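You operate a simulated robot arm through the tools that you are given. There is no shell and no other tool.

Carry out the task below with a simulated robot arm. There is one attempt and no reset: what you move stays moved.

## Task
Pack the yellow and green parts boxes in the blue crate; latch it.
Fine: the other boxes stay out; once latched, push the crate 10 to 14 cm toward the wall.

Only the result counts: the job must be done as asked and must still hold three seconds after the hand-in. Knocking over, shifting, dropping, spilling or breaking anything else fails it.

## Robot
A 7-joint arm with a two-finger parallel gripper, fixed in place. Base frame: the origin is at the foot of the arm, x ahead of it, y to its left, z up; the work surface is at about z = 80. Lengths are in cm, angles in degrees, forces in N, time in s.
Its first joint turns from -132.0 to 132.0 degrees. Payload 3.91 kg.
The tool frame sits at the grasp point between the pads (the TCP): z along the fingers, y along the line on which they close. The tips reach 3 cm beyond it. Largest opening 11 cm; finger width 2, thickness 1; the body of the gripper, 4.8 by 11.2 cm, starts 5.5 cm behind the TCP.
Orientation is told as [roll, pitch, yaw] about the base's x, y, z axes, in that order, counted from this pose: with the fingers straight down and closing along the base's y, the tool's x points along the base's -x, its y along +y and its z along -z.

## Interface
- The arm moves only by the tool move_arm. Its argument "plan" is one flat list of numbers, 6 for each row, row after row: the shift along the tool's x, y, z in cm, then the turn, a rotation vector about the tool's x, y, z in rad. In form: [dx, dy, dz, rx, ry, rz, dx, dy, dz, rx, ry, rz, ...]. A call has 1 to 20 rows; each row shifts and turns the commanded pose from where the row before left it, along the tool's axes as they then stand. "gripper" is the finger opening in cm, from 0 to 11, set as the call begins (left out, the last holds). Rows are played at 5 a second. More than 5 cm and 8.6 degrees between two rows, or a gripper value outside its range, and nothing of the call is played. Where a pose cannot be reached the arm comes as near as it can. A force on the tool above 40 N (or 10 N above the force at the start of the call, whichever is more), or a blocked arm, ends the call early, and 0.2 s more pass. The fingers move at their own pace (about 10.8 cm/s each) and stop on an object; they squeeze with about 31 N. The grip force told is the motor's: it shows also when the fingers shut on nothing. Time passes only in rows, and 0.2 s behind the last, so rows that do not move let the fingers close. It gives the time, the measured TCP pose, the force on the tool (base axes), the opening and the grip force at its end, in the units of the frame above (readings bear some noise), with the torque about the TCP (base axes, N m) and any sound that the robot's microphone picked up.
- Cameras (640 x 400 px; columns grow to the right, rows downward): "scene" is fixed at [23.43, 65.59, 157.24]; the picture's right is [-0.58, -0.82, 0.00], its down [-0.61, 0.43, -0.66] and it looks along [0.54, -0.38, -0.75] (base axes); focal length 214 px, centre (320, 200). "wrist" rides on the gripper at [7.2, 1.7, -10.3] in the tool frame; the picture's right is [-0.23, 0.97, 0.00], its down [-0.76, -0.18, -0.62] and it looks along [-0.61, -0.14, 0.78] (tool axes); focal length 222 px, centre (320, 200). There is no depth. A picture from a camera that has moved, and an enlarged one, comes with that camera's place and axes in the base frame and with its lens. The place of the scene camera against the robot may be out by one fixed shift of up to 2.5 cm in any direction.
- get_image(camera): a new picture of that camera. The clock stands still meanwhile.
- inspect(camera, box): a new picture of the part [left, top, right, bottom] of that camera's present view, enlarged. The clock stands still meanwhile.
- sign_off(): hands the job in; it is judged then, once.

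Places have to be worked out from the pictures, the camera data and where the tool is seen. Open the gripper and draw the arm clear of the work before you hand the job in, unless the task says otherwise.

The tools are called after "Request:" as a command line: name --argument value ..., lists and objects as JSON in quotes. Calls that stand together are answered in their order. move_arm: Moves the arm, as the interface text tells. Its arguments: {"type":"object","properties":{"plan":{"type":"array"},"gripper":{"type":"number"}},"required":["plan"]} The other tools are called the same way: get_image (camera) takes a picture; inspect (camera, box) takes an enlarged picture of a part of a camera's view; sign_off () hands the job in.

At the start:

```text
clock: 0.0
position: [47.85, 19.14, 138.13]
tool_rot: [0.0, 0.1, 0.0]
contact_force: [-0.2, 0.1, -0.3]
ft_torque: [-0.04, -0.02, 0.05]
opening: 10.99
grip_force: 0.1
```

scene: 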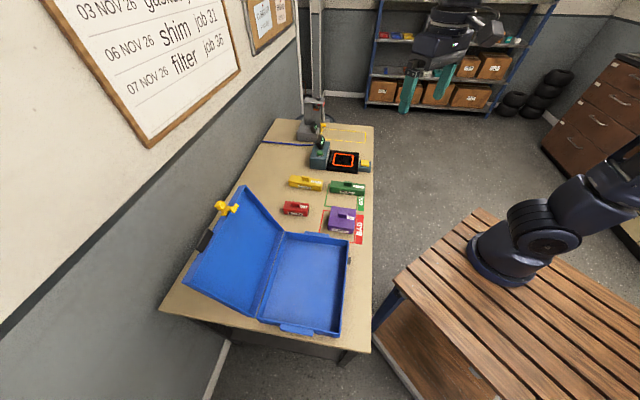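
wrist: 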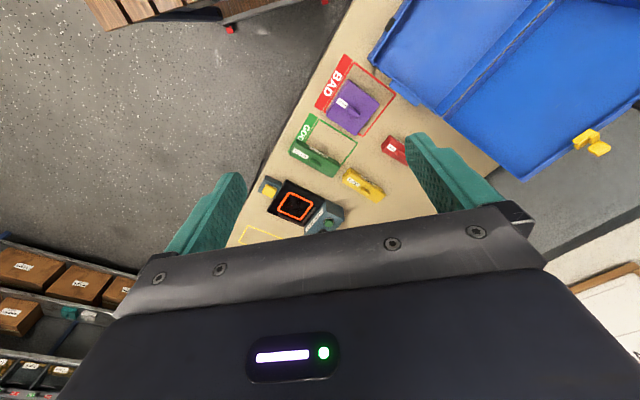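

The crate lies open with its lid toward the wall, and small boxes sit further along the bench. I'll enlarge the scene view to see the details.

Request:
inspect --camera "scene" --box '[240, 110, 400, 250]'

Request:
inspect --camera "scene" --box '[150, 170, 390, 350]'

Request:
inspect --camera "wrist" --box '[220, 40, 460, 250]'

Request:
inspect --camera "wrist" --box '[360, 0, 640, 200]'

Request:
inspect --camera "scene" --box '[40, 0, 320, 160]'

```text
2.86 times, centred on (320, 180) of scene
camera zoom: at [23.43, 65.59, 157.24], right [-0.58, -0.82, 0.0], down [-0.61, 0.43, -0.66], along [0.54, -0.38, -0.75], focal length 613 px, centre (320, 257)
```

zoom: 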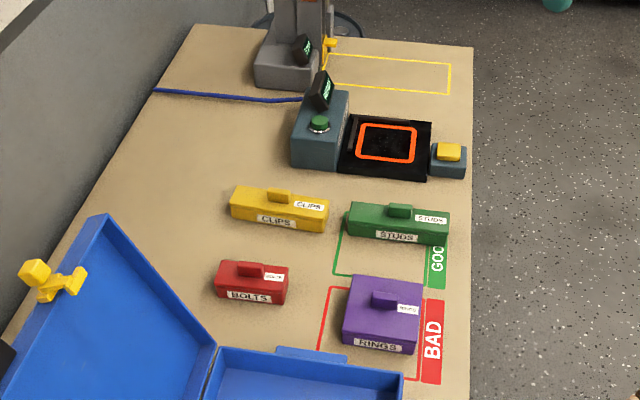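

```text
2.22 times, centred on (270, 260) of scene
camera zoom: at [23.43, 65.59, 157.24], right [-0.58, -0.82, 0.0], down [-0.61, 0.43, -0.66], along [0.54, -0.38, -0.75], focal length 477 px, centre (431, 67)
```

zoom: 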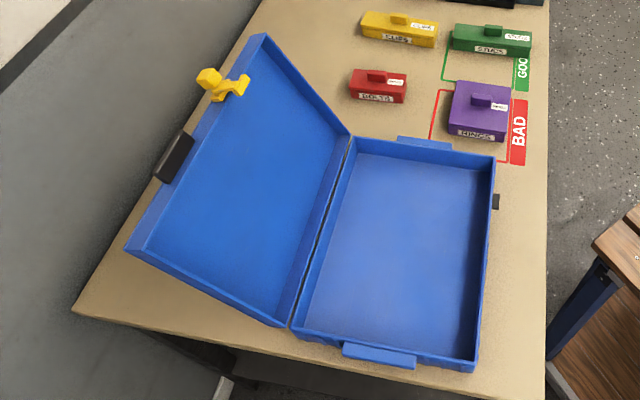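

```text
1.90 times, centred on (340, 145) of wrist
camera zoom: at [40.74, 20.91, 148.54], right [0.23, 0.97, 0.0], down [0.76, -0.18, 0.62], along [0.61, -0.14, -0.78], focal length 423 px, centre (282, 305)
```

zoom: 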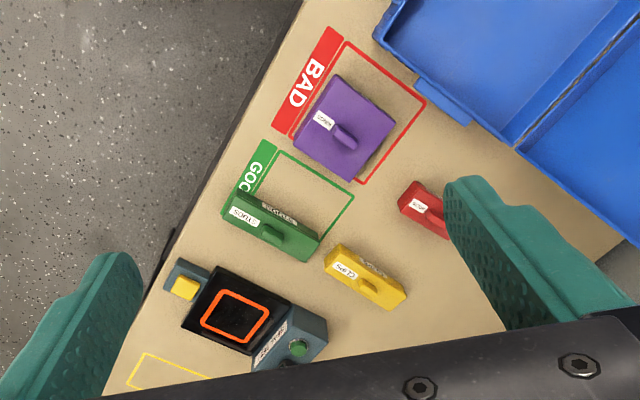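

```text
2.00 times, centred on (500, 100) of wrist
camera zoom: at [40.74, 20.91, 148.54], right [0.23, 0.97, 0.0], down [0.76, -0.18, 0.62], along [0.61, -0.14, -0.78], focal length 444 px, centre (-40, 400)
```

zoom: 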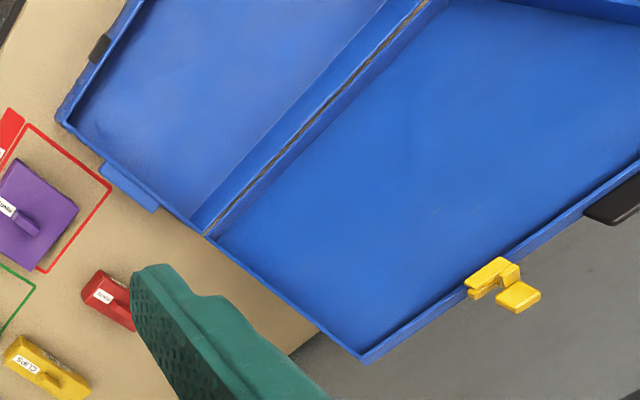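

```text
2.29 times, centred on (180, 80) of scene
camera zoom: at [23.43, 65.59, 157.24], right [-0.58, -0.82, 0.0], down [-0.61, 0.43, -0.66], along [0.54, -0.38, -0.75], focal length 490 px, centre (640, 474)
```

zoom: 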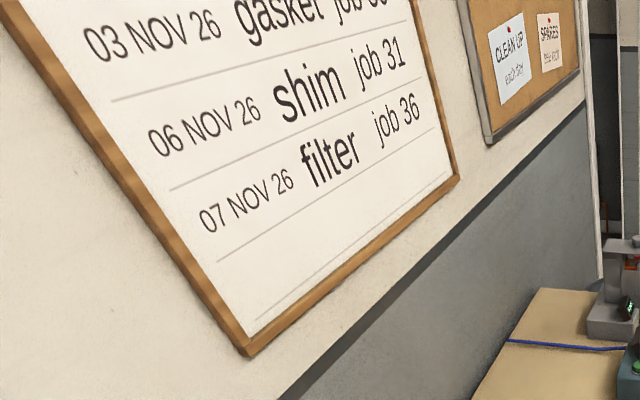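

The bench runs at about 45° to the base, with the wall in the direction [0.71, 0.71]. I turn the tool by 45° to line up with the bench and move over the small boxes for a closer look.

Request:
move_arm --plan '[0, 0, 0, 0, 0, -0.1309, 0, 0, 0, 0, 0, -0.1309, 0, 0, 0, 0, 0, -0.1309, 0, 0, 0, 0, 0, -0.1309, 0, 0, 0, 0, 0, -0.1309, 0, 0, 0, 0, 0, -0.1309, -0.66, -3.4, 2.9, 0, 0, 0, -0.66, -3.4, 2.9, 0, 0, 0, -0.66, -3.4, 2.9, 0, 0, 0, -0.66, -3.4, 2.9, 0, 0, 0, -0.66, -3.4, 2.9, 0, 0, 0, -0.66, -3.4, 2.9, 0, 0, 0, -0.66, -3.4, 2.9, 0, 0, 0, 0, 0, 0, 0, 0, 0]' --gripper 11

Request:
get_image --camera "wrist"

Request:
get_image --camera "scene"

```text
clock: 3.0
position: [68.31, 5.66, 117.7]
tool_rot: [-0.1, 0.0, 45.0]
contact_force: [0.1, 0.2, 0.1]
ft_torque: [-0.01, 0.01, 0.03]
opening: 10.99
grip_force: 0.2
```

```text
taken
camera wrist: at [61.9, 1.7, 128.1], right [-0.53, 0.85, 0.0], down [0.66, 0.41, 0.62], along [0.53, 0.33, -0.78], focal length 222 px, centre (320, 200)
```

wrist: 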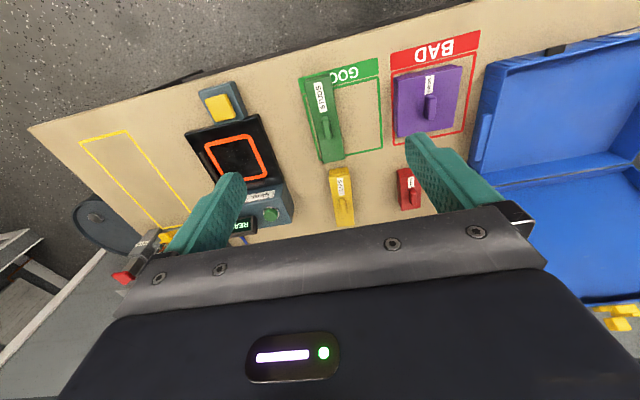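

```text
taken
```

scene: 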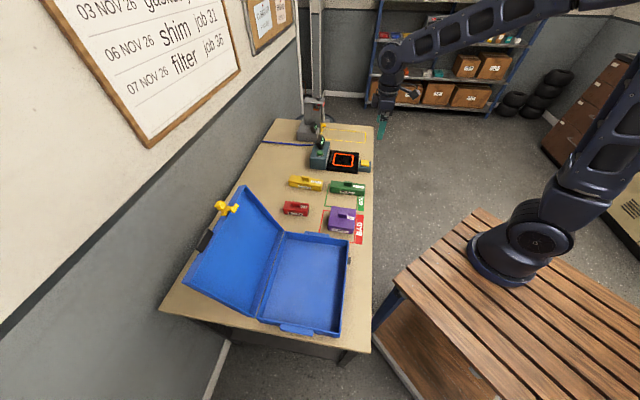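

I can see all the boxes from here. I'll enlarge the wrist view to locate them precisely.

Request:
inspect --camera "wrist" --box '[280, 50, 480, 240]'

Request:
inspect --camera "wrist" --box '[450, 20, 640, 200]'

```text
2.11 times, centred on (380, 145) of wrist
camera zoom: at [61.9, 1.7, 128.1], right [-0.53, 0.85, 0.0], down [0.66, 0.41, 0.62], along [0.53, 0.33, -0.78], focal length 468 px, centre (194, 316)
```

zoom: 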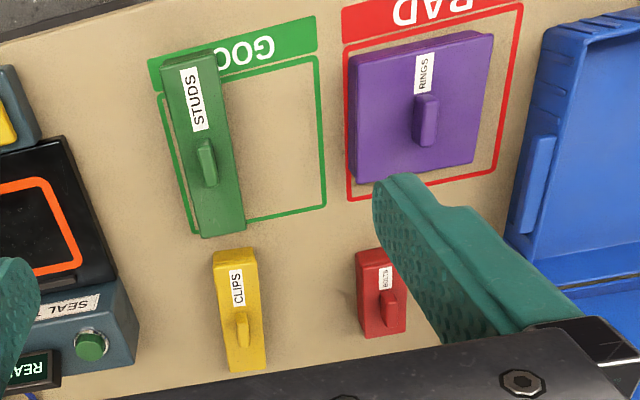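

```text
2.22 times, centred on (545, 110) of wrist
camera zoom: at [61.9, 1.7, 128.1], right [-0.53, 0.85, 0.0], down [0.66, 0.41, 0.62], along [0.53, 0.33, -0.78], focal length 494 px, centre (-180, 400)
```

zoom: 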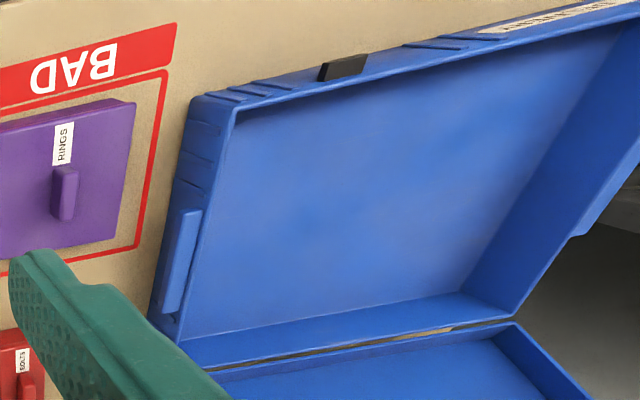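

Green box: centre about p≈60.4, q≈44.8 in bench coordinates (p toward the wall, q along the bench), about 4.8 wide, long axis toward the wall. I hover over it and check the alignment.

Request:
move_arm --plan '[-1.35, -0.08, 3.95, 0, 0, 0, -1.35, -0.08, 3.95, 0, 0, 0, -1.35, -0.08, 3.95, 0, 0, 0, -1.35, -0.08, 3.95, 0, 0, 0, -1.35, -0.08, 3.95, 0, 0, 0, -1.35, -0.08, 3.95, 0, 0, 0, 0, 0, 0, 0, 0, 0]' --gripper 9.5

Request:
get_image --camera "wrist"

Request:
inspect --camera "scene" --box '[270, 100, 400, 220]'

```text
clock: 4.6
position: [74.18, 11.2, 94.2]
tool_rot: [0.0, -0.1, 44.9]
contact_force: [-0.5, 0.1, 0.1]
ft_torque: [0.01, -0.04, 0.03]
opening: 9.52
grip_force: 0.0
```

```text
taken
camera wrist: at [67.83, 7.27, 104.59], right [-0.53, 0.85, 0.0], down [0.66, 0.41, 0.62], along [0.53, 0.33, -0.78], focal length 222 px, centre (320, 200)
```

wrist: 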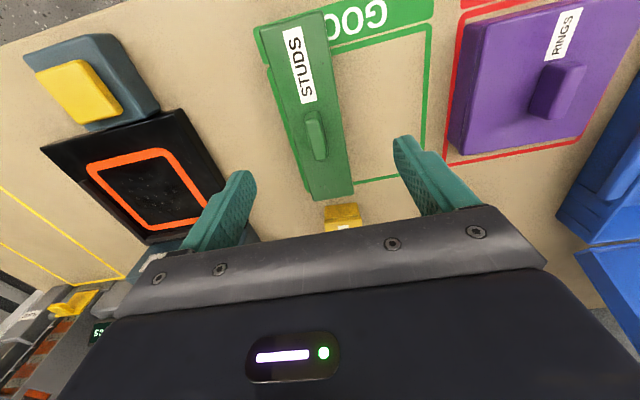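

```text
3.33 times, centred on (335, 160) of scene
camera zoom: at [23.43, 65.59, 157.24], right [-0.58, -0.82, 0.0], down [-0.61, 0.43, -0.66], along [0.54, -0.38, -0.75], focal length 715 px, centre (270, 333)
```

zoom: 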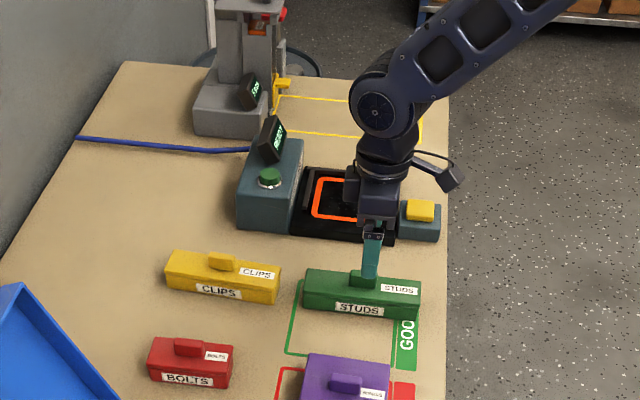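

The tool is nearly centred on the green knob. I go down around the box body and close.

Request:
move_arm --plan '[-0.2, -0.15, 3.5, 0, 0, 0, -0.2, -0.15, 3.5, 0, 0, 0, 0, 0, 1.7, 0, 0, 0, 0, 0, 1.6, 0, 0, 0, 0, 0, 0, 0, 0, 0]'

Request:
get_image --camera "wrist"

```text
clock: 5.8
position: [74.57, 11.14, 83.85]
tool_rot: [0.0, 0.0, 44.9]
contact_force: [0.6, -0.8, -1.1]
ft_torque: [-0.02, -0.02, -0.01]
opening: 9.52
grip_force: 0.0
```

```text
taken
camera wrist: at [68.33, 7.13, 94.22], right [-0.53, 0.85, 0.0], down [0.66, 0.41, 0.62], along [0.53, 0.33, -0.78], focal length 222 px, centre (320, 200)
```

wrist: 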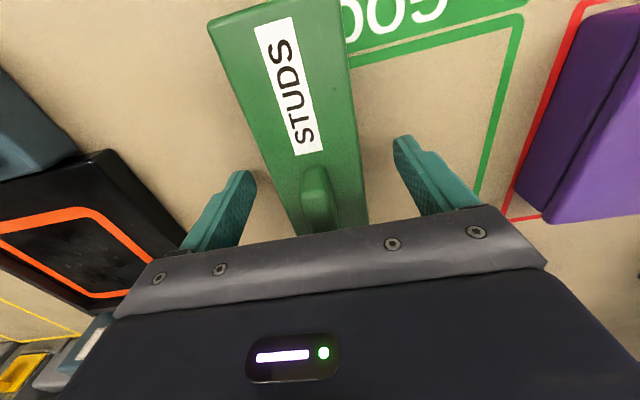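

The fingers straddle the green box cleanly, so I close on it.

Request:
move_arm --plan '[0, 0, 0, 0, 0, 0, 0, 0, 0, 0, 0, 0, 0, 0, 0, 0, 0, 0, 0, 0, 0, 0, 0, 0]' --gripper 3

Request:
move_arm --plan '[0, 0, -1, 0, 0, 0, 0, 0, -2, 0, 0, 0, 0, 0, 0, 0, 0, 0]'

Request:
get_image --camera "wrist"

Request:
inspect --camera "scene" --box '[270, 100, 400, 220]'

```text
clock: 6.8
position: [74.64, 11.12, 83.76]
tool_rot: [-0.1, 0.1, 45.0]
contact_force: [0.6, 0.5, -0.6]
ft_torque: [-0.01, -0.05, 0.0]
opening: 5.0
grip_force: 30.8
```

```text
clock: 7.6
position: [74.65, 11.2, 86.77]
tool_rot: [0.0, 0.1, 45.0]
contact_force: [-0.1, 0.2, -1.6]
ft_torque: [0.01, -0.01, 0.01]
opening: 4.97
grip_force: 31.3
```

```text
taken
camera wrist: at [68.39, 7.17, 97.18], right [-0.53, 0.85, 0.0], down [0.66, 0.41, 0.62], along [0.53, 0.33, -0.78], focal length 222 px, centre (320, 200)
```

wrist: 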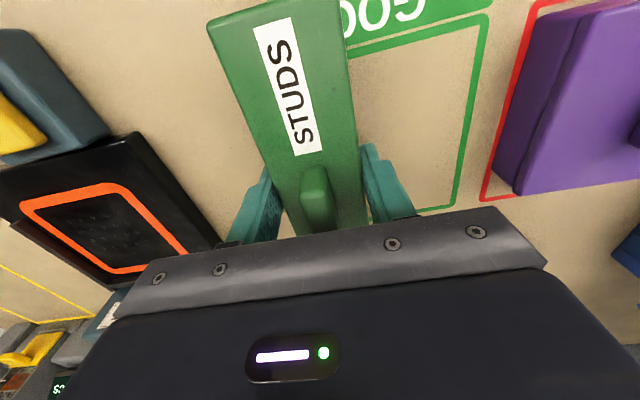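

```text
3.33 times, centred on (335, 160) of scene
camera zoom: at [23.43, 65.59, 157.24], right [-0.58, -0.82, 0.0], down [-0.61, 0.43, -0.66], along [0.54, -0.38, -0.75], focal length 715 px, centre (270, 333)
```

zoom: 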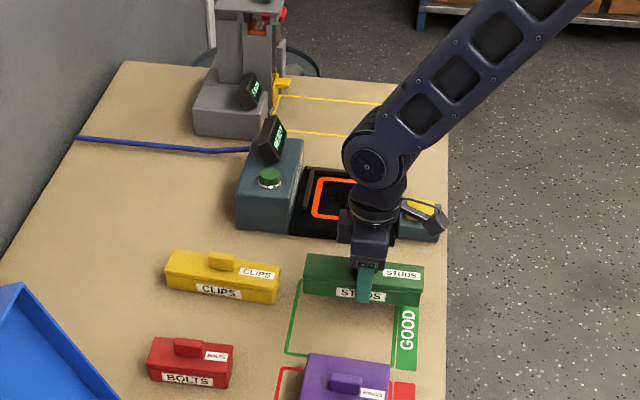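

The green box is held firmly. I lift it and carry it over the crate, then look.

Request:
move_arm --plan '[0, 0, -4, 0, 0, 0, 0, 0, -4, 0, 0, 0, 0, 0, -4, 0, 0, 0, 0, 0, -4, 0, 0, 0, -1.05, 3.99, 0, 0, 0, 0, -1.05, 3.99, 0, 0, 0, 0, -1.05, 3.99, 0, 0, 0, 0, -1.05, 3.99, 0, 0, 0, 0, -1.05, 3.99, 0, 0, 0, 0, -1.05, 3.99, 0, 0, 0, 0, -1.05, 3.99, 0, 0, 0, 0, -1.05, 3.99, 0, 0, 0, 0, -1.05, 3.99, 0, 0, 0, 0, -1.05, 3.99, 0, 0, 0, 0, 0, 0, 0, 0, 0, 0]'

Request:
get_image --camera "wrist"

Request:
inspect --camera "scene" --box '[150, 150, 400, 350]'

```text
clock: 10.8
position: [53.87, 46.69, 102.72]
tool_rot: [0.1, 0.0, 45.0]
contact_force: [1.6, -1.1, -1.6]
ft_torque: [0.0, 0.03, 0.01]
opening: 4.95
grip_force: 31.0
```

```text
taken
camera wrist: at [47.61, 42.78, 113.19], right [-0.53, 0.85, 0.0], down [0.66, 0.41, 0.62], along [0.53, 0.33, -0.78], focal length 222 px, centre (320, 200)
```

wrist: 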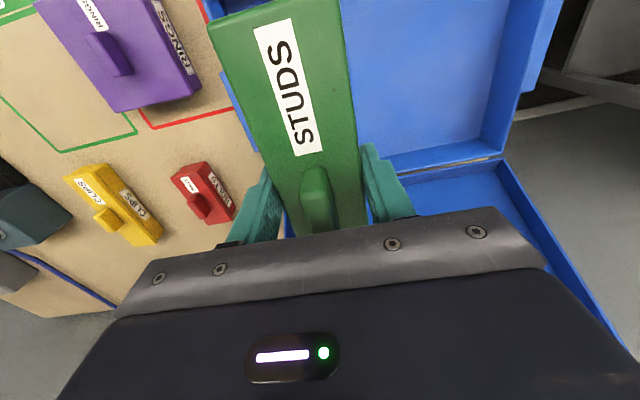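

```text
2.00 times, centred on (275, 250) of scene
camera zoom: at [23.43, 65.59, 157.24], right [-0.58, -0.82, 0.0], down [-0.61, 0.43, -0.66], along [0.54, -0.38, -0.75], focal length 429 px, centre (410, 100)
```

zoom: 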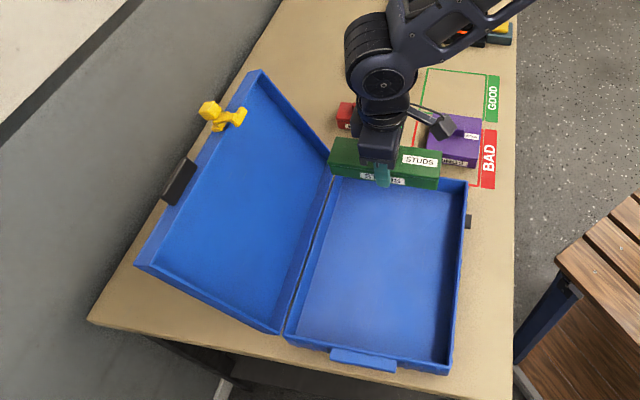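

It is at p≈71, q≈5, over the crate's far half. I lower it gently toward the crate floor.

Request:
move_arm --plan '[0, 0, 4, 0, 0, 0, 0, 0, 4, 0, 0, 0, 0, 0, 4, 0, 0, 0, 0, 0, 4, 0, 0, 0, 0, 0, 1, 0, 0, 0, 0, 0, 0, 0, 0, 0]'

Request:
move_arm --plan '[0, 0, 0.4, 0, 0, 0, 0, 0, 0.2, 0, 0, 0]'

Request:
inspect --camera "scene" --box '[150, 150, 400, 350]'

Request:
get_image --camera "wrist"

```text
clock: 12.2
position: [53.89, 46.78, 85.82]
tool_rot: [0.0, 0.1, 45.0]
contact_force: [-0.1, -0.1, -2.6]
ft_torque: [-0.02, -0.01, 0.04]
opening: 4.97
grip_force: 31.1
```

```text
clock: 12.8
position: [53.85, 46.8, 85.35]
tool_rot: [0.0, 0.0, 45.0]
contact_force: [0.8, 0.1, -1.8]
ft_torque: [0.01, 0.0, 0.02]
opening: 4.96
grip_force: 31.0
```

```text
2.00 times, centred on (275, 250) of scene
camera zoom: at [23.43, 65.59, 157.24], right [-0.58, -0.82, 0.0], down [-0.61, 0.43, -0.66], along [0.54, -0.38, -0.75], focal length 429 px, centre (410, 100)
```

zoom: 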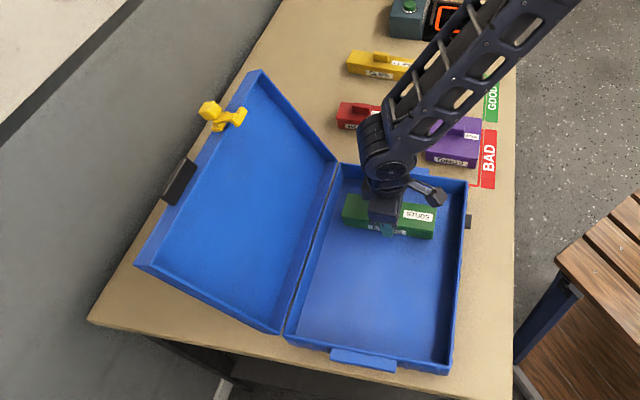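

```text
taken
camera wrist: at [47.52, 42.85, 95.62], right [-0.53, 0.85, 0.0], down [0.66, 0.41, 0.62], along [0.53, 0.33, -0.78], focal length 222 px, centre (320, 200)
```

wrist: 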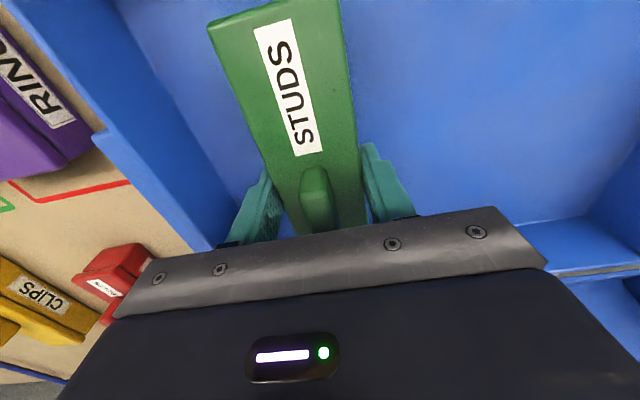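

Not touching yet, so I keep lowering in small steps and watch the force.

Request:
move_arm --plan '[0, 0, 0.3, 0, 0, 0, 0, 0, 0.2, 0, 0, 0]'

Request:
move_arm --plan '[0, 0, 0.2, 0, 0, 0, 0, 0, 0.1, 0, 0, 0]'

```text
clock: 13.4
position: [53.79, 46.69, 84.67]
tool_rot: [0.1, 0.0, 44.9]
contact_force: [-0.6, 0.0, -2.0]
ft_torque: [-0.02, 0.04, 0.03]
opening: 4.97
grip_force: 31.4
```

```text
clock: 14.0
position: [53.86, 46.71, 84.36]
tool_rot: [0.0, -0.1, 45.0]
contact_force: [0.1, 0.7, -2.0]
ft_torque: [0.04, 0.05, -0.01]
opening: 4.97
grip_force: 31.1
```

Request:
move_arm --plan '[0, 0, 0.15, 0, 0, 0, 0, 0, 0, 0, 0, 0]'

Request:
move_arm --plan '[0, 0, 0.15, 0, 0, 0, 0, 0, 0, 0, 0, 0]'

```text
clock: 14.6
position: [53.72, 46.75, 84.2]
tool_rot: [0.0, 0.1, 45.0]
contact_force: [-0.7, -3.6, 15.0]
ft_torque: [-0.62, 0.57, 0.07]
opening: 4.96
grip_force: 30.7
```

```text
clock: 15.2
position: [53.88, 46.84, 84.09]
tool_rot: [0.0, -0.1, 45.0]
contact_force: [-0.6, -1.3, 24.0]
ft_torque: [-0.01, -0.04, 0.06]
opening: 4.97
grip_force: 31.1
```

The box is on the crate floor (contact at TCP z≈84.2). I release it and lift out.

Request:
move_arm --plan '[0, 0, -0.15, 0, 0, 0, 0, 0, 0, 0, 0, 0, 0, 0, 0, 0, 0, 0]' --gripper 7.5

Request:
move_arm --plan '[0, 0, -2, 0, 0, 0, 0, 0, -4, 0, 0, 0, 0, 0, -4, 0, 0, 0, 0, 0, -4, 0, 0, 0, 0, 0, -4, 0, 0, 0, 0, 0, 0, 0, 0, 0]'

Request:
get_image --camera "wrist"

```text
clock: 16.0
position: [53.92, 46.77, 84.28]
tool_rot: [0.0, -0.1, 45.0]
contact_force: [0.2, -0.4, 0.0]
ft_torque: [0.01, 0.0, 0.01]
opening: 7.49
grip_force: 0.0
```

```text
clock: 17.4
position: [53.88, 46.79, 102.36]
tool_rot: [0.1, 0.0, 45.0]
contact_force: [-0.6, 0.4, 0.3]
ft_torque: [0.03, 0.01, -0.04]
opening: 7.49
grip_force: 0.1
```

```text
taken
camera wrist: at [47.47, 42.85, 112.81], right [-0.53, 0.85, 0.0], down [0.66, 0.41, 0.62], along [0.53, 0.33, -0.78], focal length 222 px, centre (320, 200)
```

wrist: 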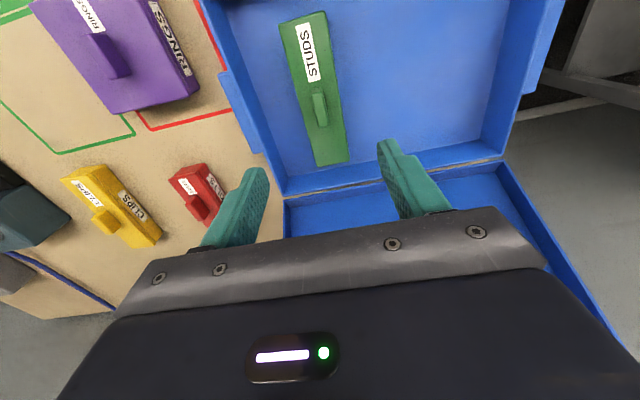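

Green is in the crate. The yellow knob is at about [89, 25.4] from two views, so I go there and hover.

Request:
move_arm --plan '[-0.97, -3.99, 0, 0, 0, 0, -0.97, -3.99, 0, 0, 0, 0, -0.97, -3.99, 0, 0, 0, 0, -0.97, -3.99, 0, 0, 0, 0, -0.97, -3.99, 0, 0, 0, 0, -0.97, -3.99, 0, 0, 0, 0, -0.97, -3.99, 0, 0, 0, 0, -0.97, -3.99, 0, 0, 0, 0, -0.97, -3.99, 0, 0, 0, 0, -0.97, -3.99, 0, 0, 0, 0, 0, 0, 4, 0, 0, 0, 0, 0, 4, 0, 0, 0, 0, 0, 0, 0, 0, 0]' --gripper 9

Request:
get_image --camera "wrist"

Request:
inspect --camera "scene" --box '[240, 90, 390, 210]'

```text
clock: 20.2
position: [89.11, 25.42, 94.31]
tool_rot: [0.0, 0.1, 45.0]
contact_force: [-1.2, 0.0, 0.3]
ft_torque: [0.02, 0.0, -0.03]
opening: 9.0
grip_force: 0.0
```

```text
taken
camera wrist: at [82.83, 21.41, 104.58], right [-0.53, 0.85, 0.0], down [0.66, 0.41, 0.62], along [0.53, 0.33, -0.78], focal length 222 px, centre (320, 200)
```

wrist: 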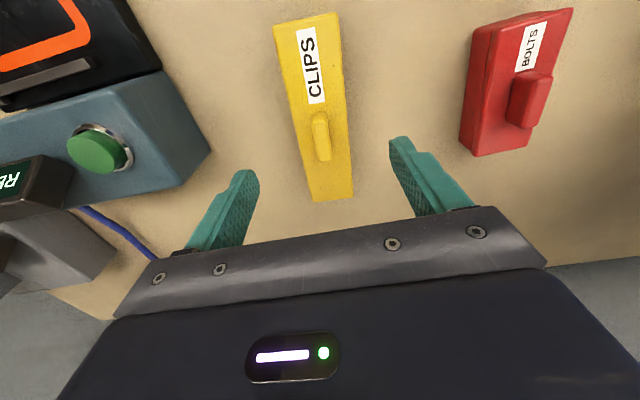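

```text
3.33 times, centred on (315, 150) of scene
camera zoom: at [23.43, 65.59, 157.24], right [-0.58, -0.82, 0.0], down [-0.61, 0.43, -0.66], along [0.54, -0.38, -0.75], focal length 715 px, centre (337, 367)
```

zoom: 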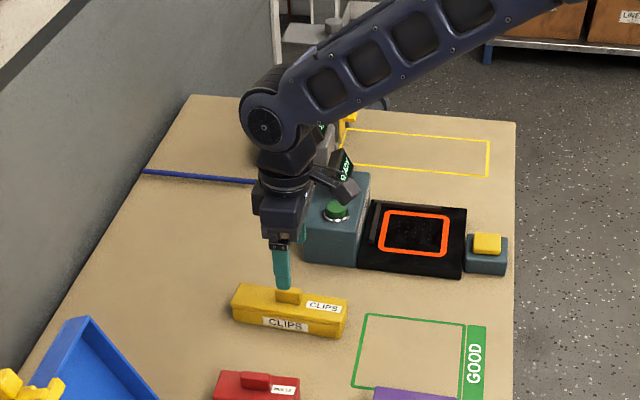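

Well centred on the yellow box, and clear of the sealer. I go down and grip it.

Request:
move_arm --plan '[0, 0, 3.5, 0, 0, 0, 0, 0, 3.5, 0, 0, 0, 0, 0, 2, 0, 0, 0, 0, 0, 1.5, 0, 0, 0, 0, 0, 0, 0, 0, 0]'

Request:
move_arm --plan '[0, 0, 0, 0, 0, 0, 0, 0, 0, 0, 0, 0, 0, 0, 0, 0, 0, 0, 0, 0, 0, 0, 0, 0]' --gripper 2

Request:
move_arm --plan '[0, 0, -1, 0, 0, 0, 0, 0, -2, 0, 0, 0, 0, 0, 0, 0, 0, 0]'

Request:
get_image --camera "wrist"

```text
clock: 21.4
position: [88.84, 25.58, 83.7]
tool_rot: [-0.1, -0.1, 44.9]
contact_force: [0.6, -0.4, -0.5]
ft_torque: [-0.01, -0.02, 0.0]
opening: 8.99
grip_force: 0.1
```

```text
clock: 22.4
position: [88.75, 25.47, 83.68]
tool_rot: [0.0, 0.0, 45.0]
contact_force: [-1.2, 0.5, -0.3]
ft_torque: [-0.09, 0.15, -0.06]
opening: 4.99
grip_force: 31.0
```

```text
clock: 23.2
position: [88.83, 25.47, 86.82]
tool_rot: [0.0, -0.1, 45.0]
contact_force: [0.5, 0.5, -1.7]
ft_torque: [0.0, -0.01, 0.02]
opening: 4.97
grip_force: 31.5
```

```text
taken
camera wrist: at [82.53, 21.45, 97.16], right [-0.53, 0.85, 0.0], down [0.66, 0.41, 0.62], along [0.53, 0.33, -0.78], focal length 222 px, centre (320, 200)
```

wrist: 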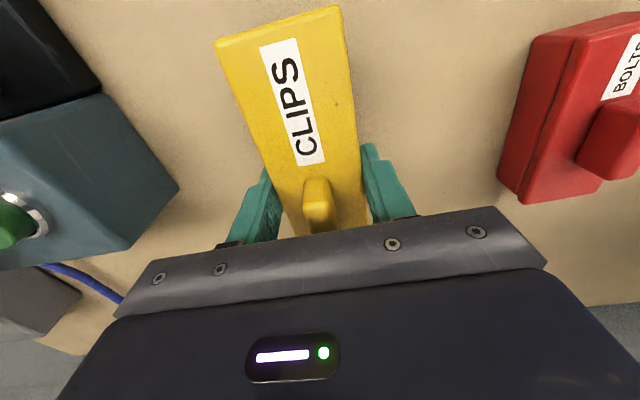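

Yellow is held. I lift it, move it back from the wall while travelling, and place it in the crate at p≈71, q≈-5.

Request:
move_arm --plan '[0, 0, -4, 0, 0, 0, 0, 0, -4, 0, 0, 0, 0, 0, -4, 0, 0, 0, 0, 0, -4, 0, 0, 0, 2.45, 3.9, 0, 0, 0, 0, 2.45, 3.9, 0, 0, 0, 0, 2.45, 3.9, 0, 0, 0, 0, 2.45, 3.9, 0, 0, 0, 0, 0, 4.275, 0, 0, 0, 0, 0, 4.275, 0, 0, 0, 0, 0, 4.275, 0, 0, 0, 0, 0, 4.275, 0, 0, 0, 0, 0, 4.275, 0, 0, 0, 0, 0, 4.275, 0, 0, 0, 0, 0, 4.275, 0, 0, 0, 0, 0, 4.275, 0, 0, 0, 0, 0, 0, 0, 0, 0, 0]'

Request:
get_image --camera "wrist"

Request:
inspect --camera "scene" --box '[150, 150, 400, 350]'

```text
clock: 26.8
position: [46.8, 53.95, 102.7]
tool_rot: [0.0, 0.0, 45.0]
contact_force: [-0.1, -0.7, -0.6]
ft_torque: [0.0, 0.05, -0.02]
opening: 4.98
grip_force: 31.2
```

```text
taken
camera wrist: at [40.48, 50.05, 113.1], right [-0.53, 0.85, 0.0], down [0.66, 0.41, 0.62], along [0.53, 0.33, -0.78], focal length 222 px, centre (320, 200)
```

wrist: 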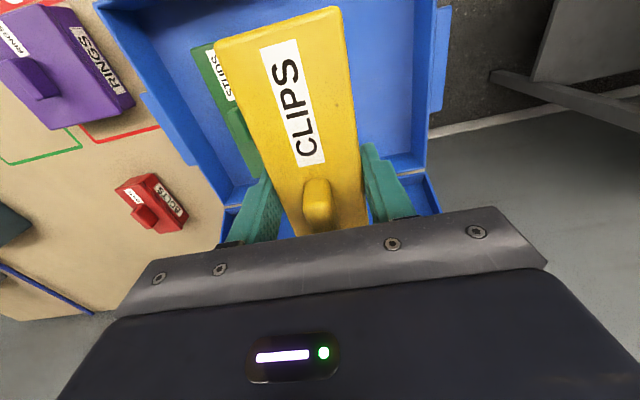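

```text
2.00 times, centred on (275, 250) of scene
camera zoom: at [23.43, 65.59, 157.24], right [-0.58, -0.82, 0.0], down [-0.61, 0.43, -0.66], along [0.54, -0.38, -0.75], focal length 429 px, centre (410, 100)
```

zoom: 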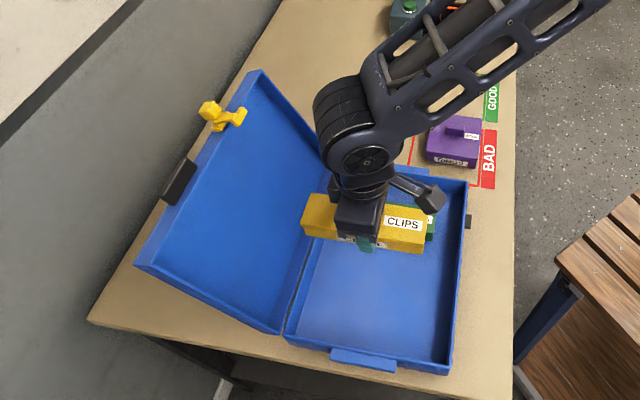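

Request:
move_arm --plan '[0, 0, 4, 0, 0, 0, 0, 0, 4, 0, 0, 0, 0, 0, 4, 0, 0, 0, 0, 0, 4, 0, 0, 0, 0, 0, 1.5, 0, 0, 0, 0, 0, 0.6, 0, 0, 0, 0, 0, 0, 0, 0, 0]'

Request:
move_arm --plan '[0, 0, 0.2, 0, 0, 0, 0, 0, 0.1, 0, 0, 0, 0, 0, 0, 0, 0, 0]'

```text
clock: 28.4
position: [46.53, 53.75, 84.64]
tool_rot: [0.1, -0.1, 45.0]
contact_force: [-0.2, 0.3, -2.6]
ft_torque: [0.01, -0.01, 0.03]
opening: 4.99
grip_force: 30.7
```

```text
clock: 29.2
position: [46.65, 53.8, 84.37]
tool_rot: [-0.1, 0.0, 44.9]
contact_force: [-0.5, -0.2, -1.3]
ft_torque: [-0.02, 0.01, 0.03]
opening: 4.96
grip_force: 30.8
```

Request:
move_arm --plan '[0, 0, 0.15, 0, 0, 0, 0, 0, 0, 0, 0, 0]'

Request:
move_arm --plan '[0, 0, 0.1, 0, 0, 0, 0, 0, 0, 0, 0, 0]'

```text
clock: 29.8
position: [46.66, 53.67, 84.18]
tool_rot: [0.1, 0.0, 45.0]
contact_force: [-1.0, -0.5, -2.1]
ft_torque: [-0.01, -0.01, -0.02]
opening: 4.95
grip_force: 30.9
```

```text
clock: 30.4
position: [46.59, 53.58, 84.14]
tool_rot: [0.0, -0.1, 44.9]
contact_force: [-3.2, 2.1, 15.3]
ft_torque: [-0.55, 0.56, -0.11]
opening: 4.98
grip_force: 31.4
```

Touching the floor: I release and lift out, then look at the crate.

Request:
move_arm --plan '[0, 0, -0.05, 0, 0, 0, 0, 0, 0, 0, 0, 0, 0, 0, 0, 0, 0, 0]' --gripper 7.5

Request:
move_arm --plan '[0, 0, -2, 0, 0, 0, 0, 0, -4, 0, 0, 0, 0, 0, -4, 0, 0, 0, 0, 0, -4, 0, 0, 0, 0, 0, -4, 0, 0, 0, 2.5, 0, -3, 0, 0, 0, 2.5, 0, -3, 0, 0, 0, 2.5, 0, -3, 0, 0, 0, 2.5, 0, -3, 0, 0, 0, 2.5, 0, -3, 0, 0, 0, 0, 0, 0, 0, 0, 0]'

Request:
get_image --camera "wrist"

Request:
inspect --camera "scene" --box '[150, 150, 400, 350]'

```text
clock: 31.2
position: [46.64, 53.69, 84.13]
tool_rot: [0.1, 0.0, 45.0]
contact_force: [0.2, 0.4, -0.9]
ft_torque: [-0.02, 0.02, 0.03]
opening: 7.5
grip_force: 0.0
```

```text
clock: 33.6
position: [37.84, 44.76, 117.19]
tool_rot: [-0.1, 0.0, 45.0]
contact_force: [0.2, 0.3, 0.0]
ft_torque: [-0.01, -0.01, -0.02]
opening: 7.51
grip_force: 0.0
```

```text
taken
camera wrist: at [31.62, 40.87, 127.78], right [-0.53, 0.85, 0.0], down [0.66, 0.41, 0.62], along [0.53, 0.33, -0.78], focal length 222 px, centre (320, 200)
```

wrist: 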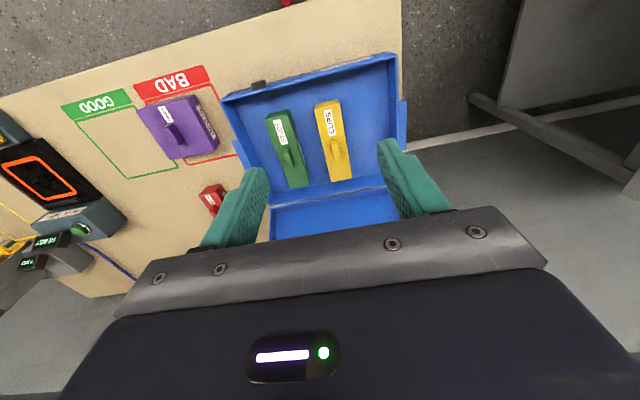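

```text
2.00 times, centred on (275, 250) of scene
camera zoom: at [23.43, 65.59, 157.24], right [-0.58, -0.82, 0.0], down [-0.61, 0.43, -0.66], along [0.54, -0.38, -0.75], focal length 429 px, centre (410, 100)
```

zoom: 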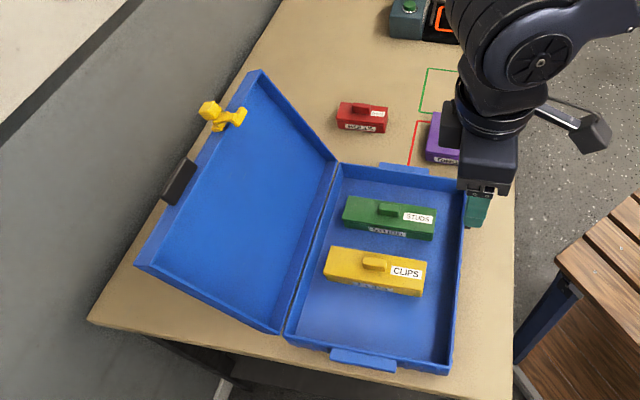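

Both boxes are in the crate. Now I study the lid, the yellow latch, the black handle and the black keeper up close.

Request:
inspect --camera "scene" --box '[190, 170, 290, 260]'

Request:
inspect --camera "scene" --box '[320, 230, 390, 280]'

Request:
inspect --camera "wrist" --box '[200, 40, 420, 240]'

```text
4.44 times, centred on (240, 215) of scene
camera zoom: at [23.43, 65.59, 157.24], right [-0.58, -0.82, 0.0], down [-0.61, 0.43, -0.66], along [0.54, -0.38, -0.75], focal length 953 px, centre (676, 133)
```

zoom: 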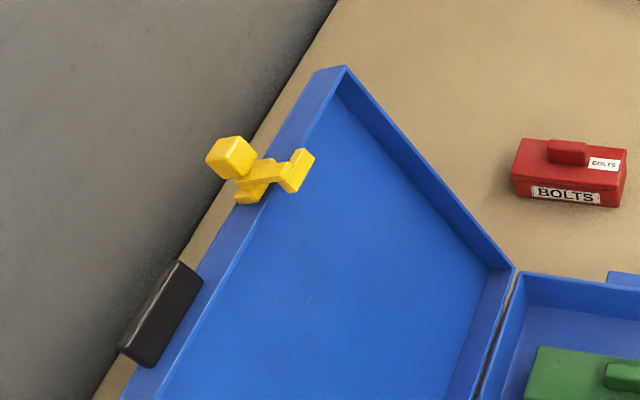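

```text
8.00 times, centred on (355, 255) of scene
camera zoom: at [23.43, 65.59, 157.24], right [-0.58, -0.82, 0.0], down [-0.61, 0.43, -0.66], along [0.54, -0.38, -0.75], focal length 1716 px, centre (40, -240)
```

zoom: 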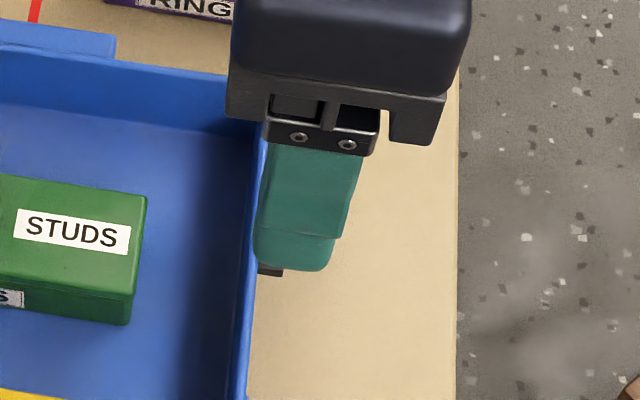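

```text
2.00 times, centred on (310, 140) of wrist
camera zoom: at [31.62, 40.87, 127.78], right [-0.53, 0.85, 0.0], down [0.66, 0.41, 0.62], along [0.53, 0.33, -0.78], focal length 444 px, centre (340, 320)
```

zoom: 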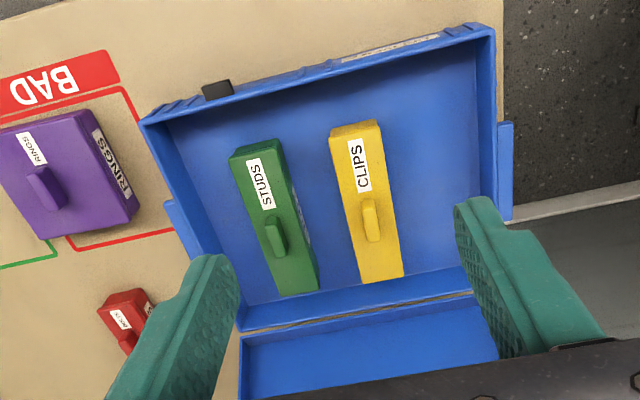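

I bring the wrist camera up to look at the lid's free edge and the latch from close range.

Request:
move_arm --plan '[0, -1.5, -3, 0, 0, 0, 0, -1.5, -3, 0, 0, 0, -3.6, -1.5, -1.3, 0, 0, 0, -3.6, -1.5, -1.3, 0, 0, 0, -3.6, -1.5, -1, 0, 0, 0, -3.6, -1.5, 0, 0, 0, 0, -3.6, 0, 0, 0, 0, 0, 0, 0, 0, 0, 0, 0]'

Request:
get_image --camera "wrist"

```text
clock: 35.4
position: [57.03, 51.24, 127.01]
tool_rot: [-0.1, 0.0, 44.9]
contact_force: [0.2, 0.7, 1.6]
ft_torque: [0.06, -0.03, 0.01]
opening: 7.49
grip_force: 0.1
```

```text
taken
camera wrist: at [50.73, 47.3, 137.42], right [-0.53, 0.85, 0.0], down [0.66, 0.41, 0.62], along [0.53, 0.33, -0.78], focal length 222 px, centre (320, 200)
```

wrist: 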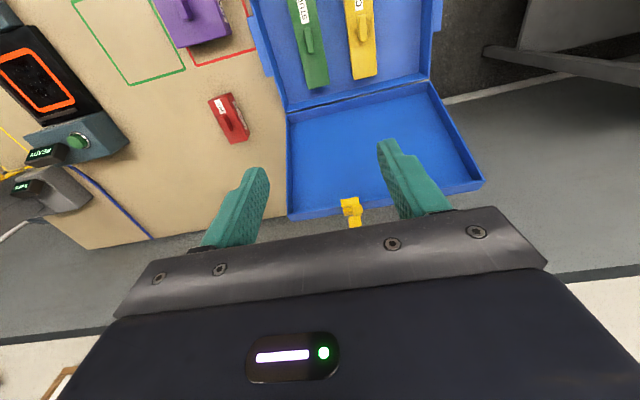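

The latch shows at q≈3 on the lid edge. I move further forward to bring it into clear view.

Request:
move_arm --plan '[-4, 0, 0, 0, 0, 0, -4, 0, 0, 0, 0, 0, -4, 0, 0, 0, 0, 0, -3, 0, 0, 0, 0, 0, 0, 0, 0, 0, 0, 0]' --gripper 11

Request:
get_image --camera "wrist"

Request:
inspect --camera "wrist" --box '[240, 60, 480, 210]'

```text
clock: 36.6
position: [67.47, 61.81, 126.77]
tool_rot: [0.0, 0.0, 45.0]
contact_force: [-1.0, -0.1, 0.1]
ft_torque: [0.01, 0.01, 0.03]
opening: 10.98
grip_force: 0.1
```

```text
taken
camera wrist: at [61.27, 57.97, 137.16], right [-0.53, 0.85, 0.0], down [0.66, 0.41, 0.62], along [0.53, 0.33, -0.78], focal length 222 px, centre (320, 200)
```

wrist: 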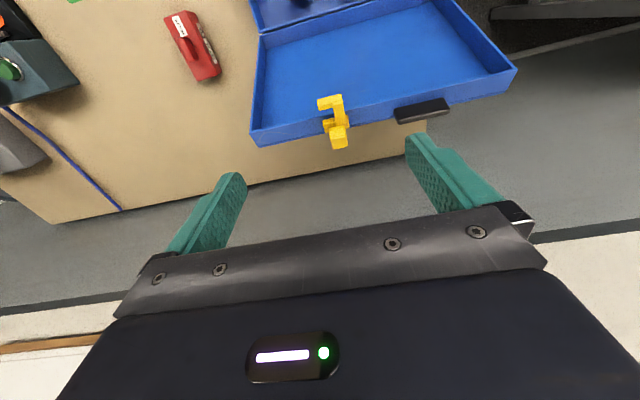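

```text
2.67 times, centred on (360, 135) of wrist
camera zoom: at [61.27, 57.97, 137.16], right [-0.53, 0.85, 0.0], down [0.66, 0.41, 0.62], along [0.53, 0.33, -0.78], focal length 592 px, centre (213, 373)
```

zoom: 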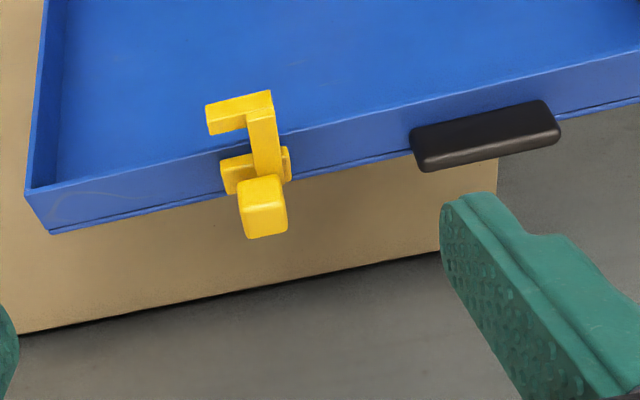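

The latch is a yellow lever with a hook pointing along the bench (+q), and the lid also has a black handle block. I enlarge both to measure them.

Request:
inspect --camera "wrist" --box '[380, 80, 470, 140]'

Request:
inspect --camera "wrist" --box '[300, 80, 390, 160]'

Request:
inspect --camera "scene" --box '[190, 195, 260, 260]'

```text
6.67 times, centred on (425, 110) of wrist
camera zoom: at [61.27, 57.97, 137.16], right [-0.53, 0.85, 0.0], down [0.66, 0.41, 0.62], along [0.53, 0.33, -0.78], focal length 1481 px, centre (-380, 800)
```

zoom: 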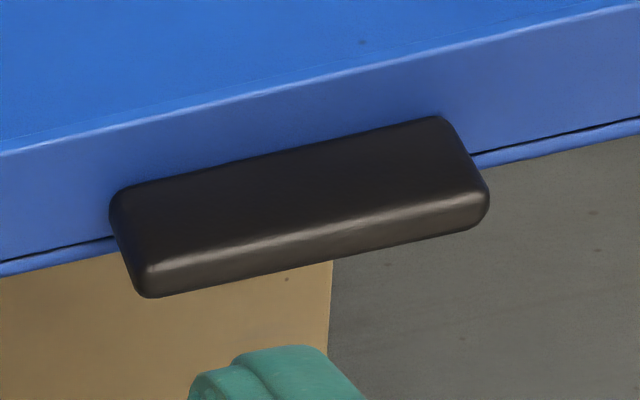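

```text
5.00 times, centred on (345, 120) of wrist
camera zoom: at [61.27, 57.97, 137.16], right [-0.53, 0.85, 0.0], down [0.66, 0.41, 0.62], along [0.53, 0.33, -0.78], focal length 1111 px, centre (195, 600)
```

zoom: 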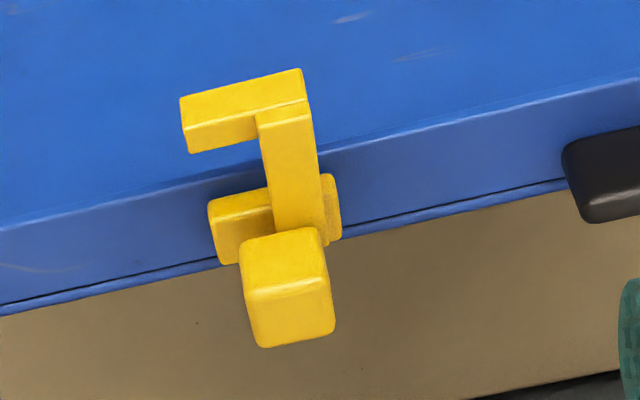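

```text
6.15 times, centred on (225, 228) of scene
camera zoom: at [23.43, 65.59, 157.24], right [-0.58, -0.82, 0.0], down [-0.61, 0.43, -0.66], along [0.54, -0.38, -0.75], focal length 1320 px, centre (905, 31)
```

zoom: 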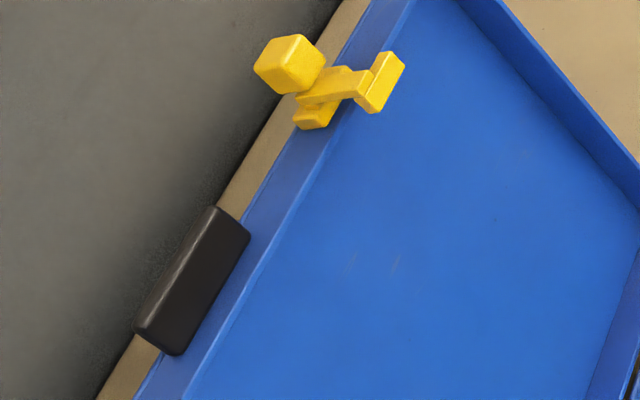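

The handle is a plate about 7 long (along q), roughly 2 out from the wall and 0.8 thick, near p≈95, q≈-7.6, z≈110. My plan is to grip it by its ends, so the lid can pivot in the fingers, and swing it closed. First I hover above it to refine its position.

Request:
move_arm --plan '[-1, 4, 0, 0, 0, 0, -1, 4, 0, 0, 0, 0, -1, 3.6, 0, 0, 0, 0, -0.8, 0, 3, 0, 0, 0, 0, 0, 3, 0, 0, 0, 0, 0, 0, 0, 0, 0]' --gripper 11

Request:
get_image --camera "wrist"

Request:
inspect --camera "wrist" --box '[200, 60, 440, 220]'

Request:
inspect --camera "scene" --box '[150, 130, 330, 270]'

```text
clock: 38.0
position: [62.07, 72.65, 121.12]
tool_rot: [0.0, 0.0, 45.0]
contact_force: [0.0, -0.2, -0.5]
ft_torque: [0.0, 0.02, 0.03]
opening: 10.98
grip_force: 0.0
```

```text
taken
camera wrist: at [55.84, 68.74, 131.42], right [-0.53, 0.85, 0.0], down [0.66, 0.41, 0.62], along [0.53, 0.33, -0.78], focal length 222 px, centre (320, 200)
```

wrist: 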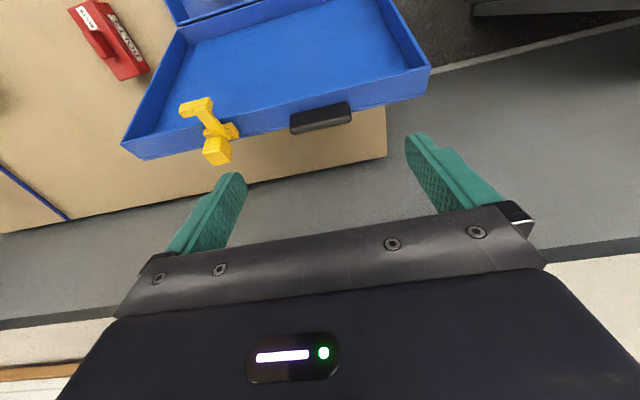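

```text
2.50 times, centred on (320, 140) of wrist
camera zoom: at [55.84, 68.74, 131.42], right [-0.53, 0.85, 0.0], down [0.66, 0.41, 0.62], along [0.53, 0.33, -0.78], focal length 555 px, centre (320, 350)
```

zoom: 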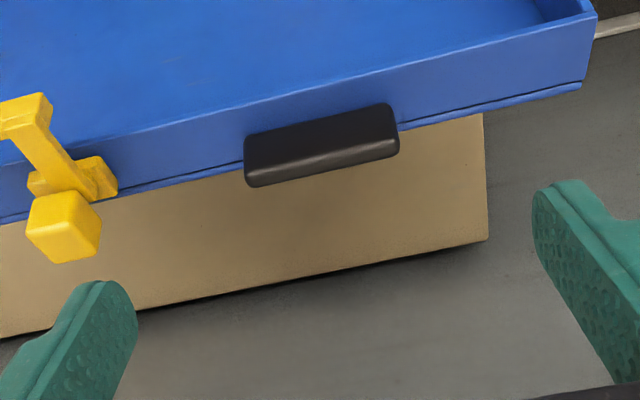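

```text
2.86 times, centred on (240, 200) of scene
camera zoom: at [23.43, 65.59, 157.24], right [-0.58, -0.82, 0.0], down [-0.61, 0.43, -0.66], along [0.54, -0.38, -0.75], focal length 613 px, centre (549, 200)
```

zoom: 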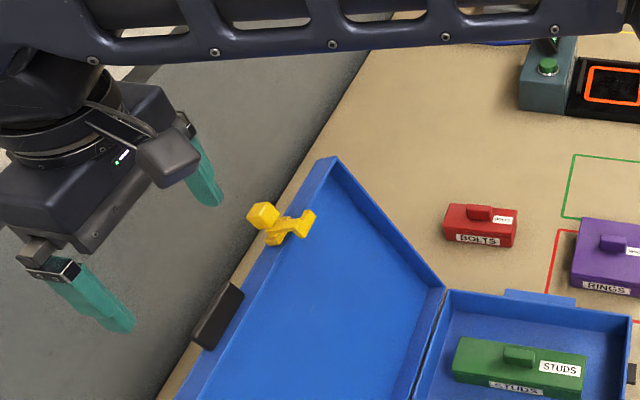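

Triangulating from two wrist views puts the handle centre at p≈95.1, q≈-7.6, z≈109.9. I descend to just above it and check.

Request:
move_arm --plan '[0, 0, 3, 0, 0, 0, 0, 0, 3, 0, 0, 0, 0, 0, 0, 0, 0, 0]' --gripper 9

Request:
get_image --camera "wrist"

Request:
inspect --camera "scene" --box '[150, 130, 330, 270]'

```text
clock: 38.8
position: [62.11, 72.62, 114.88]
tool_rot: [0.0, 0.0, 44.9]
contact_force: [0.6, -0.3, 0.2]
ft_torque: [0.0, 0.01, 0.0]
opening: 8.98
grip_force: 0.2
```

```text
taken
camera wrist: at [55.8, 68.78, 125.23], right [-0.53, 0.85, 0.0], down [0.66, 0.41, 0.62], along [0.53, 0.33, -0.78], focal length 222 px, centre (320, 200)
```

wrist: 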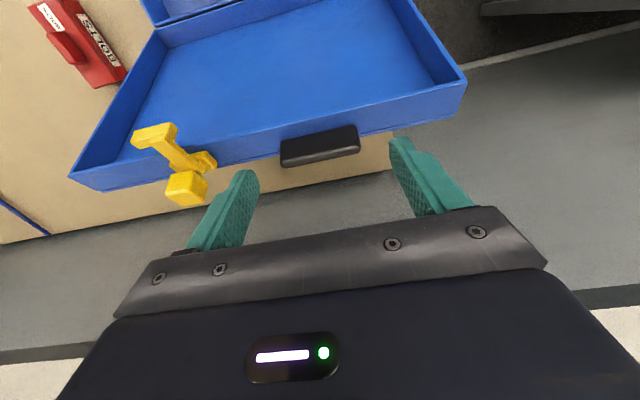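

```text
2.86 times, centred on (240, 200) of scene
camera zoom: at [23.43, 65.59, 157.24], right [-0.58, -0.82, 0.0], down [-0.61, 0.43, -0.66], along [0.54, -0.38, -0.75], focal length 613 px, centre (549, 200)
```

zoom: 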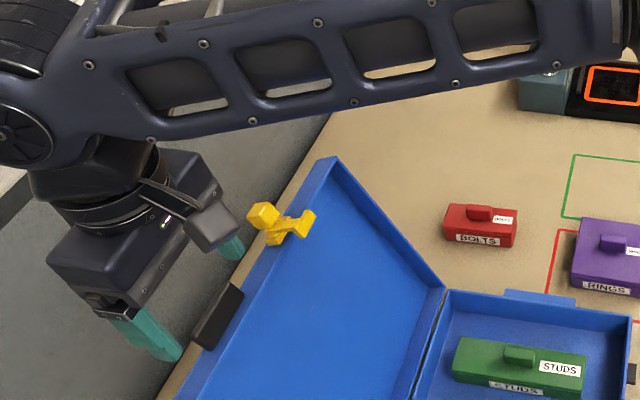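

The position agrees with my estimate. I lower so the fingertips straddle the handle's ends and close on it.

Request:
move_arm --plan '[0, 0.15, 1.0, 0, 0, 0, 0, 0, 1.0, 0, 0, 0, 0, 0, 0, 0, 0, 0]'

Request:
get_image --camera "wrist"

```text
clock: 39.6
position: [62.06, 72.77, 112.94]
tool_rot: [0.0, 0.0, 45.0]
contact_force: [-0.5, 0.1, 0.5]
ft_torque: [0.0, 0.02, -0.01]
opening: 8.98
grip_force: 0.0
```

```text
taken
camera wrist: at [55.74, 68.84, 123.26], right [-0.53, 0.85, 0.0], down [0.66, 0.41, 0.62], along [0.53, 0.33, -0.78], focal length 222 px, centre (320, 200)
```

wrist: 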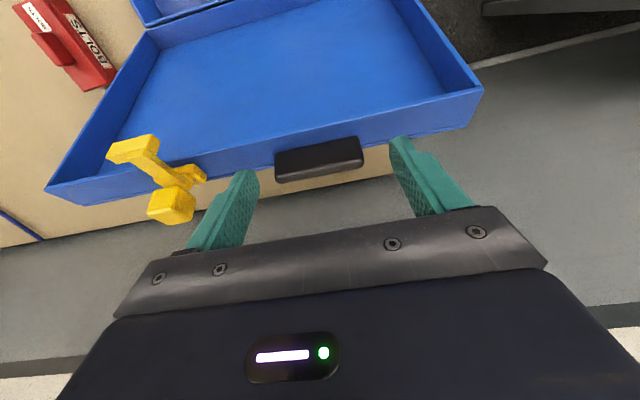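

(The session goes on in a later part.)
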